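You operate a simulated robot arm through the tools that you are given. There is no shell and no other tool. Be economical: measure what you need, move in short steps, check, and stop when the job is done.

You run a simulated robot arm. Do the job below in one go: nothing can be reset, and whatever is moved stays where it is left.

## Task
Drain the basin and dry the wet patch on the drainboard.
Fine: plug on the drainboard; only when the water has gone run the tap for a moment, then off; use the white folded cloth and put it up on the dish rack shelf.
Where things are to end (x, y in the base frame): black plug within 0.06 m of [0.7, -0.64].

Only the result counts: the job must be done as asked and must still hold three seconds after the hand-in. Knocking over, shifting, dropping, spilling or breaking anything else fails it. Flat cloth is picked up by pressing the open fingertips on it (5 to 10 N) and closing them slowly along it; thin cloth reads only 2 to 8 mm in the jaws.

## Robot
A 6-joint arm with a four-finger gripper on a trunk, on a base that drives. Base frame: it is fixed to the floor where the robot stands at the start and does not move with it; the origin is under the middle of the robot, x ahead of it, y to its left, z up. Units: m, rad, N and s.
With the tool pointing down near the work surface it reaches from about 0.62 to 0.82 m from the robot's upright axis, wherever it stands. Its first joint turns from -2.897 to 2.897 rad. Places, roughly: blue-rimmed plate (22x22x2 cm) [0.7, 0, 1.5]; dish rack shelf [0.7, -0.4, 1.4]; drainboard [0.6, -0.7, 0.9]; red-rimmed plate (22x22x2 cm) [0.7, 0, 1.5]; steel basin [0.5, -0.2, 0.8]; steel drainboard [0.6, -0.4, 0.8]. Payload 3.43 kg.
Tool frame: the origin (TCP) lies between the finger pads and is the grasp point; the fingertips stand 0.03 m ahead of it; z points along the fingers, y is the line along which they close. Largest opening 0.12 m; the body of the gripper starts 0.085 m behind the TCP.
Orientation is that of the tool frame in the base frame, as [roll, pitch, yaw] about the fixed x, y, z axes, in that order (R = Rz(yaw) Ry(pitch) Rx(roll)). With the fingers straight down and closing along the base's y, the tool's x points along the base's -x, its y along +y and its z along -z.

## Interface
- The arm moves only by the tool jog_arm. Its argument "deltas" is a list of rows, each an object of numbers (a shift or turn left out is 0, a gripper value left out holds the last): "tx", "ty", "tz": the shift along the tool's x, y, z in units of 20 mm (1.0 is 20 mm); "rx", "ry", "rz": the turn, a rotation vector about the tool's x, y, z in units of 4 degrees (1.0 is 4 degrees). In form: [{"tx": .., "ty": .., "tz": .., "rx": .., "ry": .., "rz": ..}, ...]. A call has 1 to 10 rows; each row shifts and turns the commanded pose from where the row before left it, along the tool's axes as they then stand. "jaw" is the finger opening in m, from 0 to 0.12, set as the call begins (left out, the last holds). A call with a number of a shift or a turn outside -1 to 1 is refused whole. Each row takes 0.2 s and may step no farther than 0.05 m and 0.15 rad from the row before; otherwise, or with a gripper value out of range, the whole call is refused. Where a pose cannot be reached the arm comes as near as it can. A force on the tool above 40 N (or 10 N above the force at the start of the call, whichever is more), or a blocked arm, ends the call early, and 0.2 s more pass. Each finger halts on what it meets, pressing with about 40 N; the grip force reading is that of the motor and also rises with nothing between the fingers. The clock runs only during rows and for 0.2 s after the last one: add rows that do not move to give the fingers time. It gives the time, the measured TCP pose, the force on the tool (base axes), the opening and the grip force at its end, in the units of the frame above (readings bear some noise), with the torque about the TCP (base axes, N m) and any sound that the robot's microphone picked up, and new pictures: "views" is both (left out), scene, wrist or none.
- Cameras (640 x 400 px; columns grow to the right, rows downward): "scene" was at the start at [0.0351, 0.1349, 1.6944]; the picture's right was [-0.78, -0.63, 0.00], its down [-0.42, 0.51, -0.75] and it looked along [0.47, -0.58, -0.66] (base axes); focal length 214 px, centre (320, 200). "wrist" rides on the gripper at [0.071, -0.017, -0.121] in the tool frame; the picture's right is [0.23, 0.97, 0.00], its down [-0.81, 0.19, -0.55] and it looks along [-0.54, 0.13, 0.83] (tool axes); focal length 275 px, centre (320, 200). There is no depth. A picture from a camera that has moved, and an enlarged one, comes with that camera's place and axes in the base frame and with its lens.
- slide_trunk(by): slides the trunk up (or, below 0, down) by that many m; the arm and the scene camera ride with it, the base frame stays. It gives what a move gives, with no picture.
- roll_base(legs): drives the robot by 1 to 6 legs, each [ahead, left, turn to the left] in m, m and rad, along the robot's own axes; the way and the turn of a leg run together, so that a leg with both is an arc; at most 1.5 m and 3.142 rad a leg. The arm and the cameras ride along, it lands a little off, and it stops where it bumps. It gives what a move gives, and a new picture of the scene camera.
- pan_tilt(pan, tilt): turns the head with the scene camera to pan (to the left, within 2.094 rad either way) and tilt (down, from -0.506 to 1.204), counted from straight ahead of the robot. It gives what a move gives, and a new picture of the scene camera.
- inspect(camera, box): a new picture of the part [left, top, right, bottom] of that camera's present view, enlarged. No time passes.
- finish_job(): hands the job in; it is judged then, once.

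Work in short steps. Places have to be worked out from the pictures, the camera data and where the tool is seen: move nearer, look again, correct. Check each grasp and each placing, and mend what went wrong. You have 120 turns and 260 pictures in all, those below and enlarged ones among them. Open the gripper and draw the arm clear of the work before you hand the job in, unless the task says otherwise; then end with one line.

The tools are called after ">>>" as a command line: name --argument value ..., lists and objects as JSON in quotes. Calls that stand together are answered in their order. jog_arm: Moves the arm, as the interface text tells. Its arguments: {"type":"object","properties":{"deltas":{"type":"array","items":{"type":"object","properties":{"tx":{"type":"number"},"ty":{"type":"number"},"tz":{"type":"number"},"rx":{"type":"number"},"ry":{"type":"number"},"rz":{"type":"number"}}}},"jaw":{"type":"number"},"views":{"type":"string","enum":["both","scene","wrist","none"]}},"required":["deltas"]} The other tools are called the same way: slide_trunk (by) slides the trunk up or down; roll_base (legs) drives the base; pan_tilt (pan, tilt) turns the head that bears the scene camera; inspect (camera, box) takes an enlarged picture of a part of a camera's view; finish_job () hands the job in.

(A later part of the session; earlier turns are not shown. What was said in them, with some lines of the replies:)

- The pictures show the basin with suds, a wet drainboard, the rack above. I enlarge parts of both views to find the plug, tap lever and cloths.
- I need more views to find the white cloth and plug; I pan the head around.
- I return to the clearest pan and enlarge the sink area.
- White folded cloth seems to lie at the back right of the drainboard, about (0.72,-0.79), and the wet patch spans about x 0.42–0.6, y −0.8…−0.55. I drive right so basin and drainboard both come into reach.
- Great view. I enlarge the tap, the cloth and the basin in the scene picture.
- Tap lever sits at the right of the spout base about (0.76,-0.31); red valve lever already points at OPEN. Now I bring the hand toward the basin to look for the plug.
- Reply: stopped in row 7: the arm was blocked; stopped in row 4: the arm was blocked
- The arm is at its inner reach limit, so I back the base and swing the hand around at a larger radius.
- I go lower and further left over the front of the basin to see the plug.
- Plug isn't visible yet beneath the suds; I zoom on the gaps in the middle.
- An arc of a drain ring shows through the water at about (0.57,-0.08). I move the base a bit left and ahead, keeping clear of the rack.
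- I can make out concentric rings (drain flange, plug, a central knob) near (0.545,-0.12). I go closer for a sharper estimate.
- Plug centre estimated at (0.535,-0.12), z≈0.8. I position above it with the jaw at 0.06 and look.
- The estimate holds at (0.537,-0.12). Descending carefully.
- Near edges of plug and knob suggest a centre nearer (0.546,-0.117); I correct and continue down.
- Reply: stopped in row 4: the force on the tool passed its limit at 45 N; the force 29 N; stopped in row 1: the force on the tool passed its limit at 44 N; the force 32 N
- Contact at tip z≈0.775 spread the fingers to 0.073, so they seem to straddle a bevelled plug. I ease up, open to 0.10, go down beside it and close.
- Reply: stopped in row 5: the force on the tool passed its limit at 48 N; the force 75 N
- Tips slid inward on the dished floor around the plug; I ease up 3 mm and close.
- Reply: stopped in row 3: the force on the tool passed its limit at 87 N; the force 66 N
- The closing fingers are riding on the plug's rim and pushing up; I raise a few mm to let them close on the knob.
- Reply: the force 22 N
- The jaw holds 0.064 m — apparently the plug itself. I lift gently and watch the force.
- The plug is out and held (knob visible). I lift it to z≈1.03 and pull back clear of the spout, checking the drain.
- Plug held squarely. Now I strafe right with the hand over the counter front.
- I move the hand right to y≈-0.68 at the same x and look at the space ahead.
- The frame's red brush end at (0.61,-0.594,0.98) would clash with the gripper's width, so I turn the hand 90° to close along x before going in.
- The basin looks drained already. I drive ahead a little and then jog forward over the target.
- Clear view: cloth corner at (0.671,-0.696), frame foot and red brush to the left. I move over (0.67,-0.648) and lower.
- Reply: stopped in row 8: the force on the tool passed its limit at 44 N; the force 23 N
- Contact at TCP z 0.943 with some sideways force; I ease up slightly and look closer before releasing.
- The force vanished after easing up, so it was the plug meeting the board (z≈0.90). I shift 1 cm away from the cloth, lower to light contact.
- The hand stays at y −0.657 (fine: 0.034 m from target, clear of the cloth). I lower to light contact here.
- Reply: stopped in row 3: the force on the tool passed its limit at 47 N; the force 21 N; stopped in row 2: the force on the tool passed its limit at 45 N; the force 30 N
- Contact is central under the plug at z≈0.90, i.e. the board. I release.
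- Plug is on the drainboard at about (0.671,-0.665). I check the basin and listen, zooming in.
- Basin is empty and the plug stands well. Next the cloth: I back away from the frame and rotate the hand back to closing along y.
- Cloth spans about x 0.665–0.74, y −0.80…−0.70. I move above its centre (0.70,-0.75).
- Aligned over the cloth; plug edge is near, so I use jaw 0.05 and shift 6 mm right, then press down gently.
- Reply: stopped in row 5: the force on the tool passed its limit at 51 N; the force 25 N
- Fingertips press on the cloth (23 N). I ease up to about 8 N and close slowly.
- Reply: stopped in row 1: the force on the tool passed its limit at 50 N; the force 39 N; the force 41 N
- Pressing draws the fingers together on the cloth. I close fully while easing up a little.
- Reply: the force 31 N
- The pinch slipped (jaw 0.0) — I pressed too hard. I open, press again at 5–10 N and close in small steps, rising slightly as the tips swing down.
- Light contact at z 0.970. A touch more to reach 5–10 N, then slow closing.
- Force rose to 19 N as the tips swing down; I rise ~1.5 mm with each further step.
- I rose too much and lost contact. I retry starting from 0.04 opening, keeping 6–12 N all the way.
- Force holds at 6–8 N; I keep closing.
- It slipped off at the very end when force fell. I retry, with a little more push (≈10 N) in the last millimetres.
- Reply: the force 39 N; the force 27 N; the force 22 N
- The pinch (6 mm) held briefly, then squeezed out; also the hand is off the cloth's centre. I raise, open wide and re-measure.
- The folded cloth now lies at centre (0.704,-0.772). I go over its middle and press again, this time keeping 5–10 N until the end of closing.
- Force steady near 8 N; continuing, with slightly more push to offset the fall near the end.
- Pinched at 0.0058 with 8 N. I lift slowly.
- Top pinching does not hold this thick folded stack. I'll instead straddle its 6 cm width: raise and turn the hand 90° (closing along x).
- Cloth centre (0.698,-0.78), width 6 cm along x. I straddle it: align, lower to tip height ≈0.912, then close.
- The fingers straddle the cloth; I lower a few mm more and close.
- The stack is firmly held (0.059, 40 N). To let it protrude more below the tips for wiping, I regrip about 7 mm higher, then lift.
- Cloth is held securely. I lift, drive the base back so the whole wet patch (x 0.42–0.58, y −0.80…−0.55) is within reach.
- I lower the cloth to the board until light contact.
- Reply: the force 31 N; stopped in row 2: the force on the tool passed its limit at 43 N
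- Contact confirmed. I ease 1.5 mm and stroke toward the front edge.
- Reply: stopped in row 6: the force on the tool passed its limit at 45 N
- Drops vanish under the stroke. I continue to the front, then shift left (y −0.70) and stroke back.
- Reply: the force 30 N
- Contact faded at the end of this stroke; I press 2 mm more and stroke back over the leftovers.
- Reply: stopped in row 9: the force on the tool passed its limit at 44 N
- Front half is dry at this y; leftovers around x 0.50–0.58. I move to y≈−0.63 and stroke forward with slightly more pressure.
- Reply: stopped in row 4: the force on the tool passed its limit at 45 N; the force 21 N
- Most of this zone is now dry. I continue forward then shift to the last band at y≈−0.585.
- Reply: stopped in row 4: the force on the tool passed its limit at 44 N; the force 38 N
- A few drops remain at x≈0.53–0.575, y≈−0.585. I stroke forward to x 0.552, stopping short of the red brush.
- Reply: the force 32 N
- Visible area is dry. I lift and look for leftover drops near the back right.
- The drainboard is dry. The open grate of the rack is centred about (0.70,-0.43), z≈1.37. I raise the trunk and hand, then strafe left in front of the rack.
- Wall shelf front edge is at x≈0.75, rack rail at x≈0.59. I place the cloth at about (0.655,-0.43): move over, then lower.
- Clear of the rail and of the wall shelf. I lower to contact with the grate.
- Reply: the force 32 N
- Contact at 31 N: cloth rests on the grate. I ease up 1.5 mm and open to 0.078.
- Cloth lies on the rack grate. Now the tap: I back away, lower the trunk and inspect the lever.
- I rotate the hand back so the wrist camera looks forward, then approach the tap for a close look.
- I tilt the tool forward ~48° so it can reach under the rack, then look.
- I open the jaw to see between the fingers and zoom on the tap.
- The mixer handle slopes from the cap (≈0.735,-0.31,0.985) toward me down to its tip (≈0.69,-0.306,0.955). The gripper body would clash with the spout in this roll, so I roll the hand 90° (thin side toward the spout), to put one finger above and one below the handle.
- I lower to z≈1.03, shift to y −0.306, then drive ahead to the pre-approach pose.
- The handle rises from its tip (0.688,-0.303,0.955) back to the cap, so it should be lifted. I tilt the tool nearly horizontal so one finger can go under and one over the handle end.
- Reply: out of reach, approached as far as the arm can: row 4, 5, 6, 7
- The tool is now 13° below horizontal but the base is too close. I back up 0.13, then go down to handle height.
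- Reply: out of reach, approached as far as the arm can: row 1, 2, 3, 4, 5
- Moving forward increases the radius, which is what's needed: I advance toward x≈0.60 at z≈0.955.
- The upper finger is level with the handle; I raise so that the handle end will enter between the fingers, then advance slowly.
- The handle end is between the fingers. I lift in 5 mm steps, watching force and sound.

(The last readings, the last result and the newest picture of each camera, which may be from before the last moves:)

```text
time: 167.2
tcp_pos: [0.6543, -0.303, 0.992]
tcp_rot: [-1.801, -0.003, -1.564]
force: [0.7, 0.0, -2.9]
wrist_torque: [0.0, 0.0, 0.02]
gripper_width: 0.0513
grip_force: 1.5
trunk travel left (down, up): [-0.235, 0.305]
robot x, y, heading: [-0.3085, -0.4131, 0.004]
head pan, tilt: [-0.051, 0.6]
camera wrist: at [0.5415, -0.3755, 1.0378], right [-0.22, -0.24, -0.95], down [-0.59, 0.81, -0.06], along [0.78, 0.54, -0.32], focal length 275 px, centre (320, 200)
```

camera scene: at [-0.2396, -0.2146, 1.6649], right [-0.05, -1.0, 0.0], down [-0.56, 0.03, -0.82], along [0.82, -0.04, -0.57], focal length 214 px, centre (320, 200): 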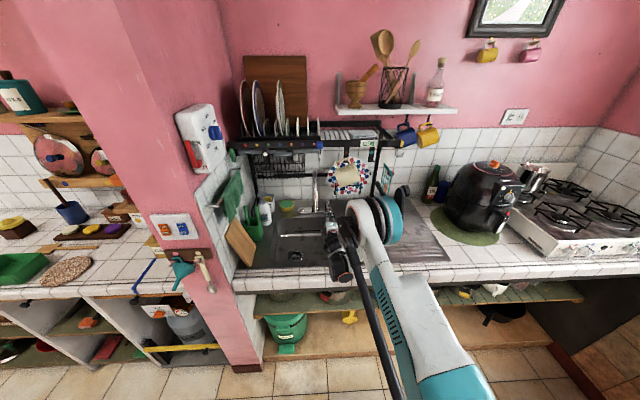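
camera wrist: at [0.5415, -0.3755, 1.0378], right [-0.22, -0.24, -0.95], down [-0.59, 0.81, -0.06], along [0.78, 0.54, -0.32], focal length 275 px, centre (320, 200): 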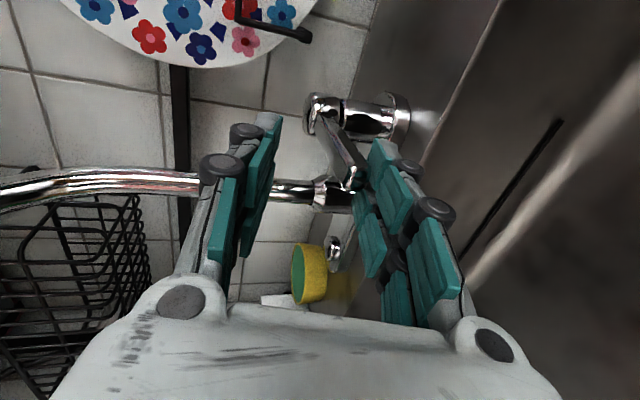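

Contact now (−3 N). I lift further.

>>> jog_arm --deltas '[{"ty": -0.25, "tz": -0.06}, {"ty": -0.25, "tz": -0.06}, {"ty": -0.25, "tz": -0.06}]' --views "wrist"

```text
time: 168.0
tcp_pos: [0.6575, -0.303, 1.0009]
tcp_rot: [-1.811, -0.002, -1.567]
force: [0.9, 0.7, -33.2]
wrist_torque: [0.39, -0.09, 0.03]
gripper_width: 0.0664
grip_force: 14.4
trunk travel left (down, up): [-0.235, 0.305]
robot x, y, heading: [-0.3092, -0.4123, 0.004]
head pan, tilt: [-0.051, 0.6]
stopped in row 3: the force on the tool passed its limit at 43 N (the readings are from after the stop); the commanded pose is now the measured one
camera wrist: at [0.5437, -0.3755, 1.0462], right [-0.23, -0.23, -0.95], down [-0.59, 0.81, -0.06], along [0.78, 0.54, -0.32], focal length 275 px, centre (320, 200)
```

wrist: 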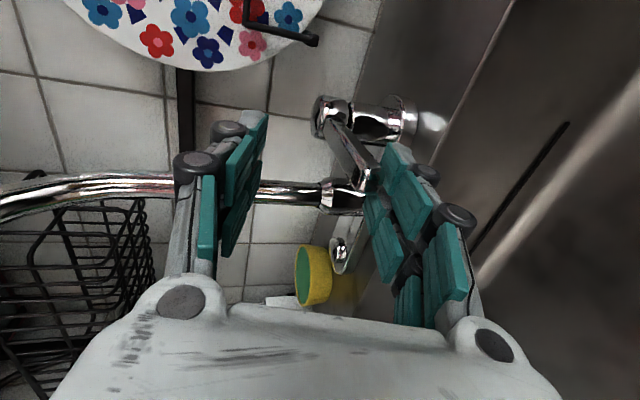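

The handle resists lifting (33 N), so it likely swings sideways about the post. I lower to centre it between the fingers and close gently to hold its end.

>>> jog_arm --deltas '[{"ty": 0.5, "tz": 0.11}, {"ty": 0.5, "tz": 0.11}, {"ty": 0.35, "tz": 0.08}, {}]' --jaw 0.05 --views "none"

>>> inspect --camera "wrist" --box '[220, 50, 440, 210]'

>>> jog_arm --deltas '[{}]' --jaw 0.03 --views "none"

>>> inspect --camera "wrist" --box '[220, 50, 440, 210]'

```text
time: 169.0
tcp_pos: [0.6536, -0.3025, 0.9775]
tcp_rot: [-1.801, -0.002, -1.565]
force: [-0.3, 1.2, 0.1]
wrist_torque: [-0.01, 0.01, 0.02]
gripper_width: 0.05
grip_force: 0.2
trunk travel left (down, up): [-0.235, 0.305]
robot x, y, heading: [-0.3098, -0.4152, 0.002]
head pan, tilt: [-0.051, 0.6]
```

```text
2.50 times, centred on (330, 130) of wrist
camera zoom: at [0.5409, -0.3746, 1.0229], right [-0.22, -0.23, -0.95], down [-0.59, 0.81, -0.06], along [0.78, 0.54, -0.32], focal length 688 px, centre (295, 375)
```

zoom: 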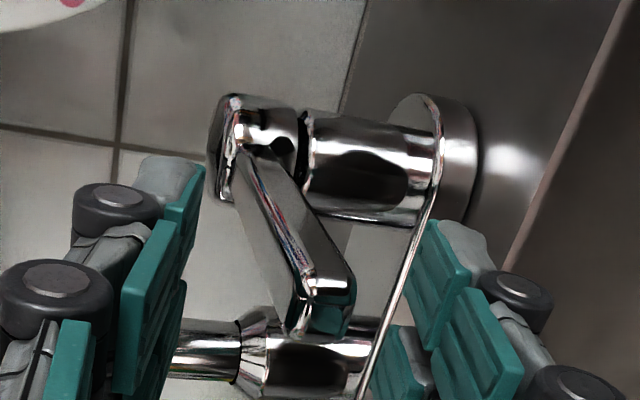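

```text
time: 169.4
tcp_pos: [0.6529, -0.3021, 0.9767]
tcp_rot: [-1.803, -0.002, -1.565]
force: [-0.7, -0.5, 0.2]
wrist_torque: [0.01, 0.01, -0.01]
gripper_width: 0.0299
grip_force: 0.0
trunk travel left (down, up): [-0.235, 0.305]
robot x, y, heading: [-0.3099, -0.4107, 0.003]
head pan, tilt: [-0.051, 0.6]
```

```text
2.50 times, centred on (330, 130) of wrist
camera zoom: at [0.5409, -0.3746, 1.0228], right [-0.22, -0.23, -0.95], down [-0.59, 0.81, -0.06], along [0.78, 0.54, -0.32], focal length 688 px, centre (295, 375)
```

zoom: 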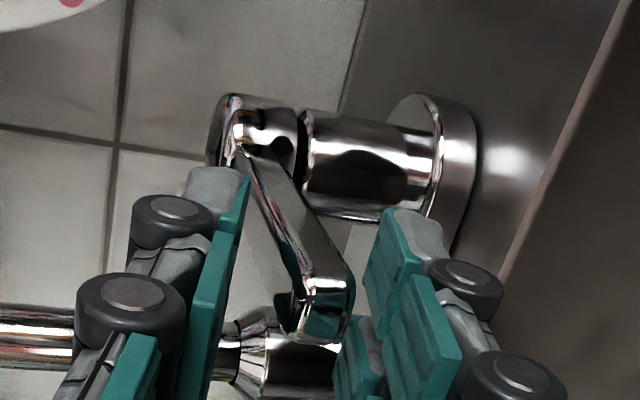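

>>> jog_arm --deltas '[{}, {}]' --jaw 0.014 --views "none"

>>> inspect --camera "wrist" --box '[220, 50, 440, 210]'

```text
time: 170.0
tcp_pos: [0.6548, -0.3026, 0.9768]
tcp_rot: [-1.806, -0.002, -1.565]
force: [-7.5, -0.4, -9.7]
wrist_torque: [0.16, -1.0, -0.14]
gripper_width: 0.0192
grip_force: 45.8
trunk travel left (down, up): [-0.235, 0.305]
robot x, y, heading: [-0.3077, -0.4129, 0.001]
head pan, tilt: [-0.051, 0.6]
```

```text
2.50 times, centred on (330, 130) of wrist
camera zoom: at [0.5408, -0.3747, 1.0222], right [-0.22, -0.23, -0.95], down [-0.59, 0.81, -0.06], along [0.78, 0.54, -0.32], focal length 688 px, centre (295, 375)
```

zoom: 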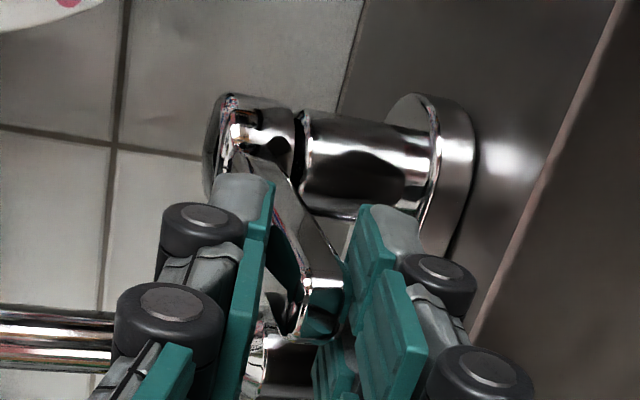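

The handle end is held (0.019). I try swinging it right (−y) by ~1.2 cm.

>>> jog_arm --deltas '[{"tx": 0.3}, {"tx": 0.3}, {}]' --views "none"

>>> inspect --camera "wrist" --box '[220, 50, 440, 210]'

```text
time: 170.8
tcp_pos: [0.6551, -0.3115, 0.9771]
tcp_rot: [-1.804, -0.003, -1.564]
force: [-10.6, 16.5, -12.7]
wrist_torque: [0.08, -0.91, 1.65]
gripper_width: 0.0193
grip_force: 45.2
trunk travel left (down, up): [-0.235, 0.305]
robot x, y, heading: [-0.3094, -0.4156, 0.004]
head pan, tilt: [-0.051, 0.6]
```

```text
2.50 times, centred on (330, 130) of wrist
camera zoom: at [0.541, -0.3841, 1.0223], right [-0.22, -0.24, -0.95], down [-0.59, 0.81, -0.06], along [0.78, 0.54, -0.32], focal length 688 px, centre (295, 375)
```

zoom: 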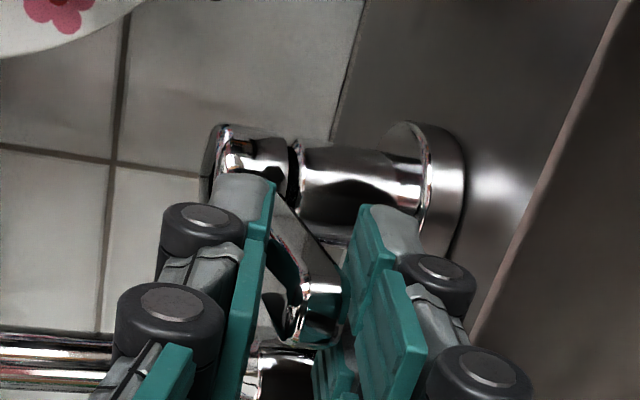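

The handle follows with some friction. I continue right.

>>> jog_arm --deltas '[{"tx": 0.3}, {"tx": 0.3}, {"tx": 0.3}, {}]'

```text
time: 171.8
tcp_pos: [0.6562, -0.3325, 0.9772]
tcp_rot: [-1.803, -0.003, -1.566]
force: [1.5, 12.1, -8.8]
wrist_torque: [0.4, -0.96, 1.15]
gripper_width: 0.0185
grip_force: 44.8
trunk travel left (down, up): [-0.235, 0.305]
robot x, y, heading: [-0.3107, -0.409, 0.003]
head pan, tilt: [-0.051, 0.6]
camera scene: at [-0.2383, -0.2133, 1.6648], right [-0.05, -1.0, 0.0], down [-0.57, 0.03, -0.82], along [0.82, -0.04, -0.57], focal length 214 px, centre (320, 200)
camera wrist: at [0.543, -0.4044, 1.0225], right [-0.22, -0.23, -0.95], down [-0.59, 0.81, -0.06], along [0.78, 0.54, -0.32], focal length 275 px, centre (320, 200)
```

scene: 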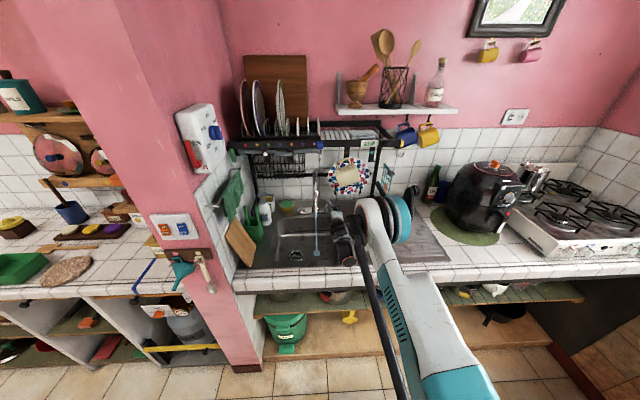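
wrist: 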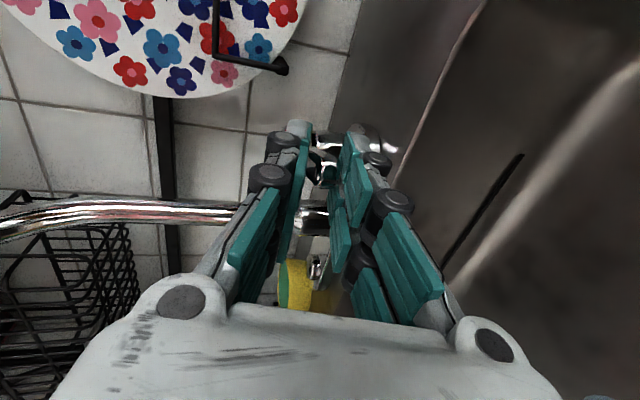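

A stream seems to be running; zooming to check.

>>> inspect --camera "scene" --box '[270, 170, 370, 280]'

```text
3.64 times, centred on (320, 225) of scene
camera zoom: at [-0.2383, -0.2133, 1.6648], right [-0.05, -1.0, 0.0], down [-0.57, 0.03, -0.82], along [0.82, -0.04, -0.57], focal length 780 px, centre (320, 109)
```

zoom: 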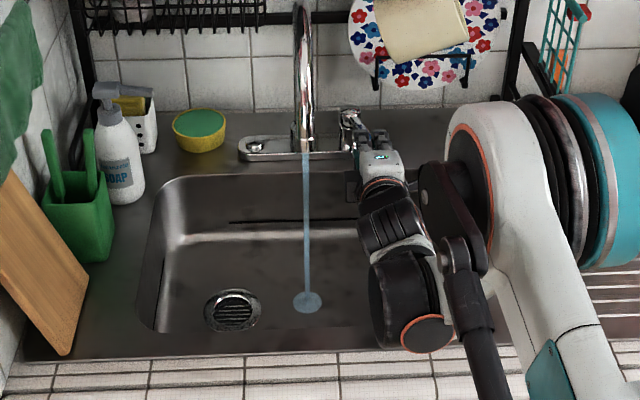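

The tap runs. I let it run a moment (1.5 s), then swing the handle back.

>>> jog_arm --deltas '[{}, {}, {}, {}, {}, {}, {}]' --views "none"

>>> jog_arm --deltas '[{"tx": -0.3}, {"tx": -0.3}, {"tx": -0.3}, {"tx": -0.3}, {"tx": -0.3}, {"tx": -0.1}, {}]'

>>> inspect --camera "scene" --box '[270, 170, 370, 280]'

```text
time: 173.4
tcp_pos: [0.6558, -0.3322, 0.9771]
tcp_rot: [-1.805, -0.003, -1.566]
force: [17.9, 7.8, 5.0]
wrist_torque: [0.26, -1.2, 0.25]
gripper_width: 0.0188
grip_force: 45.3
trunk travel left (down, up): [-0.235, 0.305]
robot x, y, heading: [-0.3105, -0.4102, 0.001]
head pan, tilt: [-0.051, 0.6]
```

```text
time: 175.0
tcp_pos: [0.6547, -0.2999, 0.9767]
tcp_rot: [-1.804, -0.003, -1.564]
force: [-1.2, 1.8, -10.1]
wrist_torque: [0.16, 0.0, 0.13]
gripper_width: 0.021
grip_force: 6.3
trunk travel left (down, up): [-0.235, 0.305]
robot x, y, heading: [-0.3099, -0.4079, 0.001]
head pan, tilt: [-0.051, 0.6]
camera scene: at [-0.2385, -0.2142, 1.6649], right [-0.05, -1.0, 0.0], down [-0.57, 0.03, -0.82], along [0.82, -0.04, -0.57], focal length 214 px, centre (320, 200)
camera wrist: at [0.5419, -0.3723, 1.0224], right [-0.22, -0.23, -0.95], down [-0.59, 0.81, -0.06], along [0.78, 0.54, -0.32], focal length 275 px, centre (320, 200)
```

scene: 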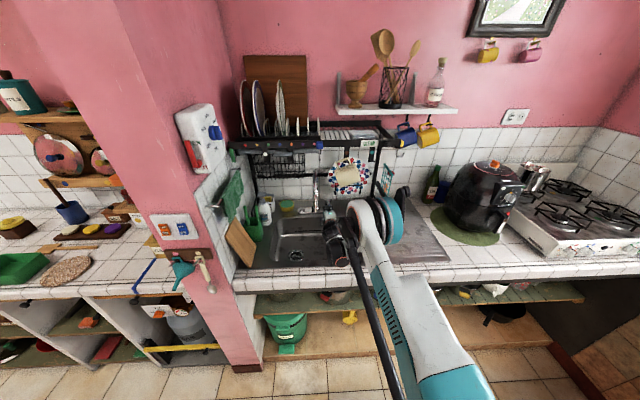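
wrist: 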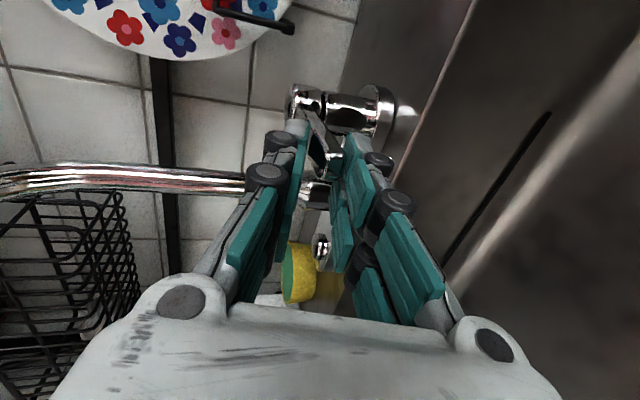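

```text
3.64 times, centred on (320, 225) of scene
camera zoom: at [-0.2385, -0.2142, 1.6649], right [-0.05, -1.0, 0.0], down [-0.57, 0.03, -0.82], along [0.82, -0.04, -0.57], focal length 780 px, centre (320, 109)
```

zoom: 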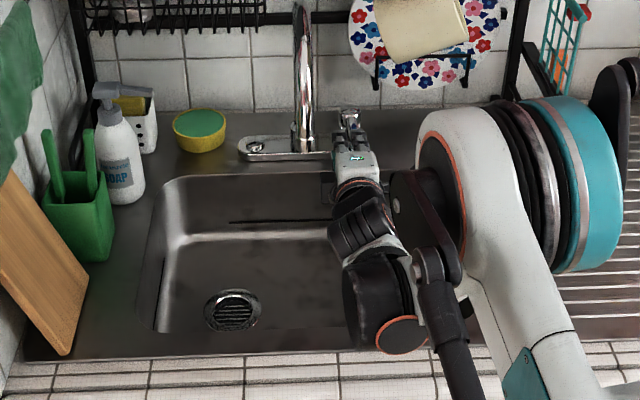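

Water is off and the handle is back where it was. I open and withdraw backward.

>>> jog_arm --deltas '[{}, {}, {}]' --jaw 0.05 --views "none"

>>> jog_arm --deltas '[{"tz": -1}, {"tz": -1}, {"tz": -1}, {"tz": -1}]' --views "wrist"

>>> inspect --camera "scene" --box '[270, 170, 370, 280]'

```text
time: 175.8
tcp_pos: [0.6538, -0.3022, 0.9783]
tcp_rot: [-1.802, -0.003, -1.566]
force: [0.8, 0.4, 0.3]
wrist_torque: [0.01, 0.03, -0.02]
gripper_width: 0.0498
grip_force: 0.1
trunk travel left (down, up): [-0.235, 0.305]
robot x, y, heading: [-0.3122, -0.4094, -0.0]
head pan, tilt: [-0.051, 0.6]
```

```text
time: 176.8
tcp_pos: [0.577, -0.3004, 0.9974]
tcp_rot: [-1.803, -0.001, -1.566]
force: [0.1, 0.3, -0.2]
wrist_torque: [0.0, -0.01, -0.01]
gripper_width: 0.0499
grip_force: 0.1
trunk travel left (down, up): [-0.235, 0.305]
robot x, y, heading: [-0.3102, -0.4119, 0.002]
head pan, tilt: [-0.051, 0.6]
camera wrist: at [0.4633, -0.3738, 1.0427], right [-0.22, -0.23, -0.95], down [-0.59, 0.81, -0.06], along [0.78, 0.54, -0.32], focal length 275 px, centre (320, 200)
```

wrist: 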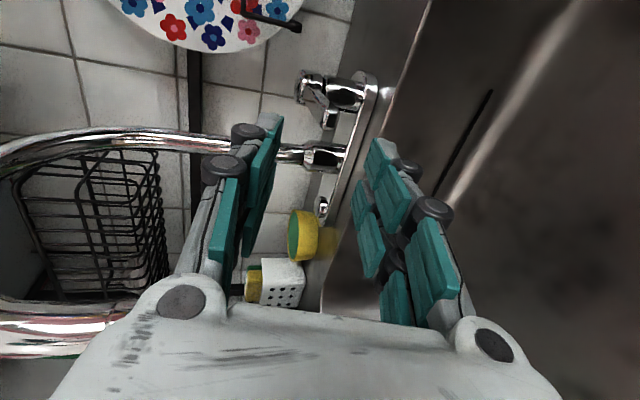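

```text
3.64 times, centred on (320, 225) of scene
camera zoom: at [-0.2402, -0.2146, 1.665], right [-0.05, -1.0, 0.0], down [-0.56, 0.03, -0.83], along [0.82, -0.04, -0.56], focal length 780 px, centre (320, 109)
```

zoom: 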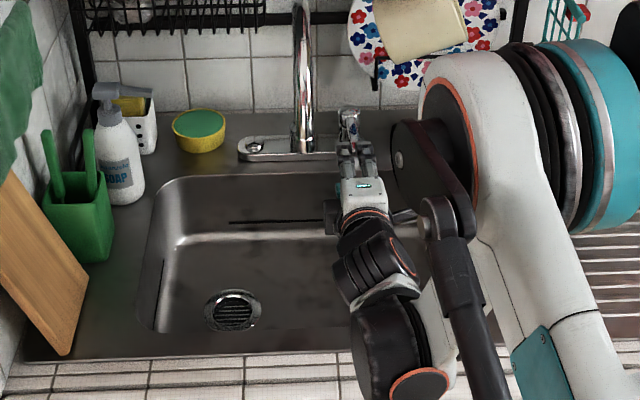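

Tap is off. I drive back clear of the counter and make a final check.

>>> roll_base --legs '[[-0.35, 0, 0]]'

>>> pan_tilt --pan -0.15 --tilt 0.5

>>> inspect --camera "scene" --box '[220, 130, 420, 270]'

>>> inspect --camera "scene" --box '[310, 120, 420, 260]'

```text
time: 179.1
tcp_pos: [0.2272, -0.298, 0.9971]
tcp_rot: [-1.802, -0.002, -1.56]
force: [-0.2, 0.2, -0.1]
wrist_torque: [-0.01, 0.01, -0.02]
gripper_width: 0.0498
grip_force: 0.1
trunk travel left (down, up): [-0.235, 0.305]
robot x, y, heading: [-0.6596, -0.4136, 0.007]
head pan, tilt: [-0.051, 0.6]
camera scene: at [-0.5908, -0.2157, 1.665], right [-0.04, -1.0, 0.0], down [-0.56, 0.02, -0.83], along [0.82, -0.04, -0.56], focal length 214 px, centre (320, 200)
```

scene: 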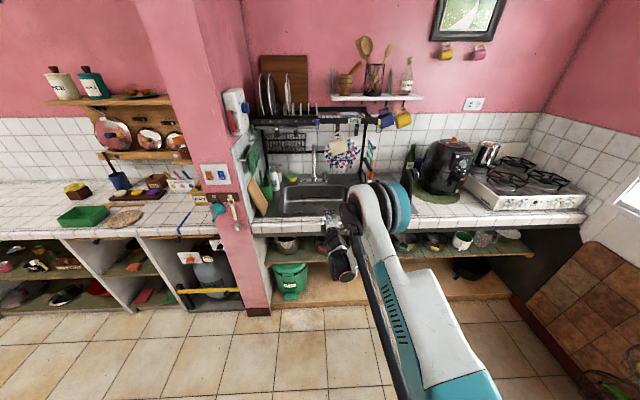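

```text
time: 179.7
tcp_pos: [0.2279, -0.298, 0.997]
tcp_rot: [-1.804, -0.001, -1.559]
force: [0.1, -0.4, 0.2]
wrist_torque: [-0.01, 0.01, -0.01]
gripper_width: 0.0499
grip_force: 0.1
trunk travel left (down, up): [-0.235, 0.305]
robot x, y, heading: [-0.6584, -0.4106, 0.004]
head pan, tilt: [-0.15, 0.499]
camera scene: at [-0.5886, -0.2248, 1.674], right [-0.14, -0.99, 0.0], down [-0.47, 0.07, -0.88], along [0.87, -0.13, -0.48], focal length 214 px, centre (320, 200)
```

scene: 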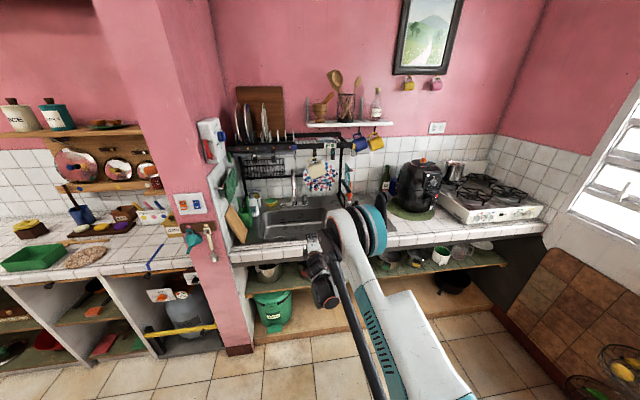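

```text
2.86 times, centred on (320, 200) of scene
camera zoom: at [-0.5886, -0.2248, 1.674], right [-0.14, -0.99, 0.0], down [-0.47, 0.07, -0.88], along [0.87, -0.13, -0.48], focal length 613 px, centre (320, 200)
```

zoom: 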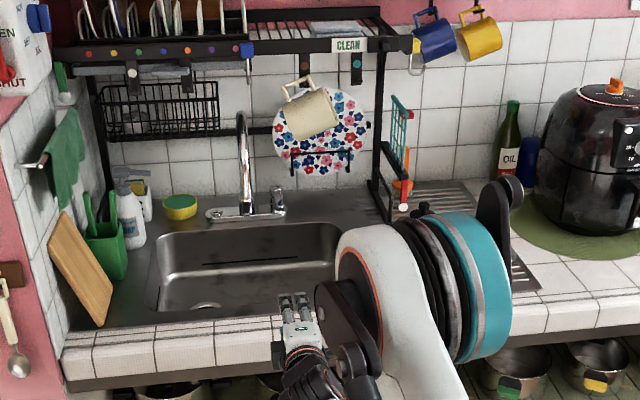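

```text
2.86 times, centred on (365, 190) of scene
camera zoom: at [-0.5886, -0.2248, 1.674], right [-0.14, -0.99, 0.0], down [-0.47, 0.07, -0.88], along [0.87, -0.13, -0.48], focal length 613 px, centre (191, 229)
```

zoom: 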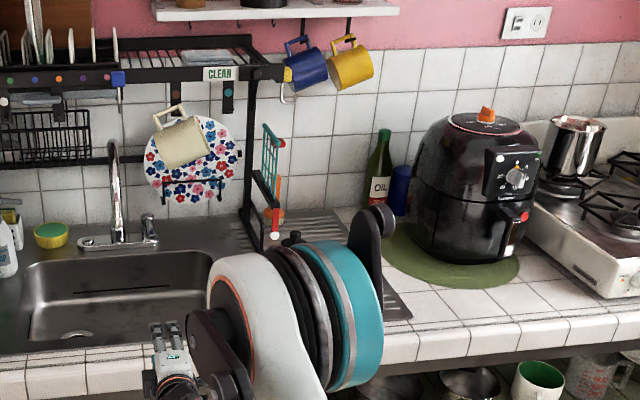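

Everything looks in order; I do one last unobstructed look at the drainboard from further right.

>>> roll_base --legs '[[0, -0.5, 0]]'

>>> pan_tilt --pan 0.3 --tilt 0.5

>>> inspect --camera "scene" --box '[280, 130, 440, 250]'

```text
time: 182.7
tcp_pos: [0.2315, -0.805, 0.9979]
tcp_rot: [-1.804, -0.002, -1.554]
force: [-0.8, -0.7, 0.4]
wrist_torque: [-0.01, 0.01, 0.03]
gripper_width: 0.05
grip_force: 0.1
trunk travel left (down, up): [-0.235, 0.305]
robot x, y, heading: [-0.6547, -0.9244, 0.01]
head pan, tilt: [-0.15, 0.499]
camera scene: at [-0.5849, -0.736, 1.6741], right [-0.14, -0.99, 0.0], down [-0.47, 0.07, -0.88], along [0.87, -0.12, -0.48], focal length 214 px, centre (320, 200)
```

scene: 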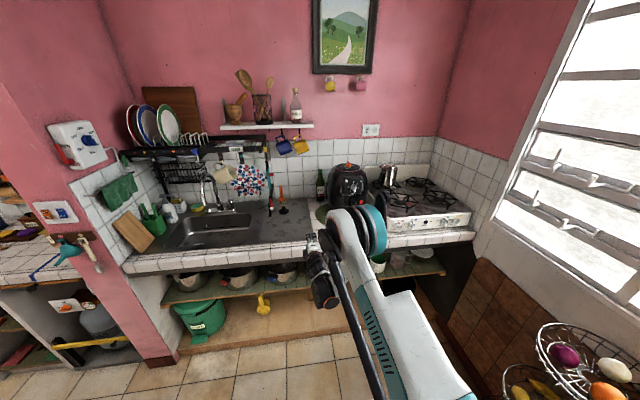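

```text
time: 183.6
tcp_pos: [0.2307, -0.8043, 0.9975]
tcp_rot: [-1.804, -0.002, -1.556]
force: [0.1, 0.2, -0.5]
wrist_torque: [-0.02, -0.01, 0.02]
gripper_width: 0.05
grip_force: 0.0
trunk travel left (down, up): [-0.235, 0.305]
robot x, y, heading: [-0.6538, -0.9217, 0.011]
head pan, tilt: [0.3, 0.499]
camera scene: at [-0.5884, -0.6955, 1.6741], right [0.31, -0.95, 0.0], down [-0.46, -0.15, -0.88], along [0.84, 0.27, -0.48], focal length 214 px, centre (320, 200)
```

scene: 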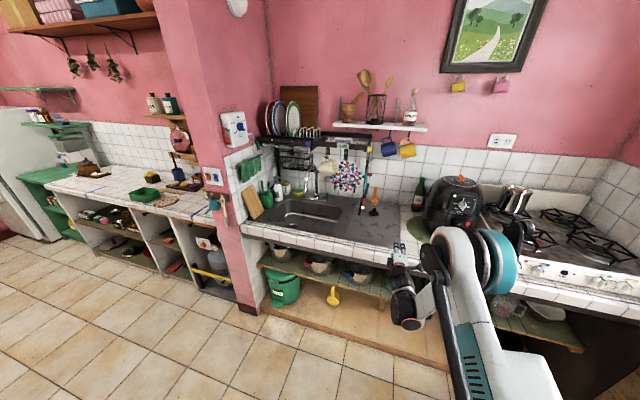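

```text
3.33 times, centred on (360, 190) of scene
camera zoom: at [-0.5884, -0.6955, 1.6741], right [0.31, -0.95, 0.0], down [-0.46, -0.15, -0.88], along [0.84, 0.27, -0.48], focal length 715 px, centre (187, 233)
```

zoom: 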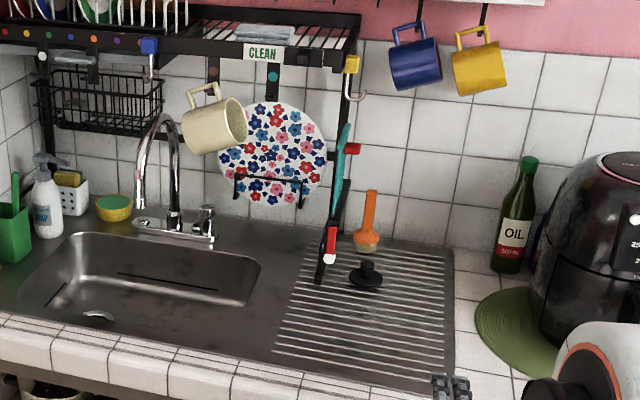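

The drainboard is dry, the plug stands at about (0.68,-0.66), the basin is empty, the tap is off and the cloth is on the rack. Handing in.

>>> finish_job

```text
The job is handed in.
```

I handed the job in: the basin is drained, the plug is on the drainboard at about (0.68, -0.66), and the tap was run for a few seconds once the basin was empty and is now off. The drainboard is dry, and the white cloth is on the dish rack shelf.
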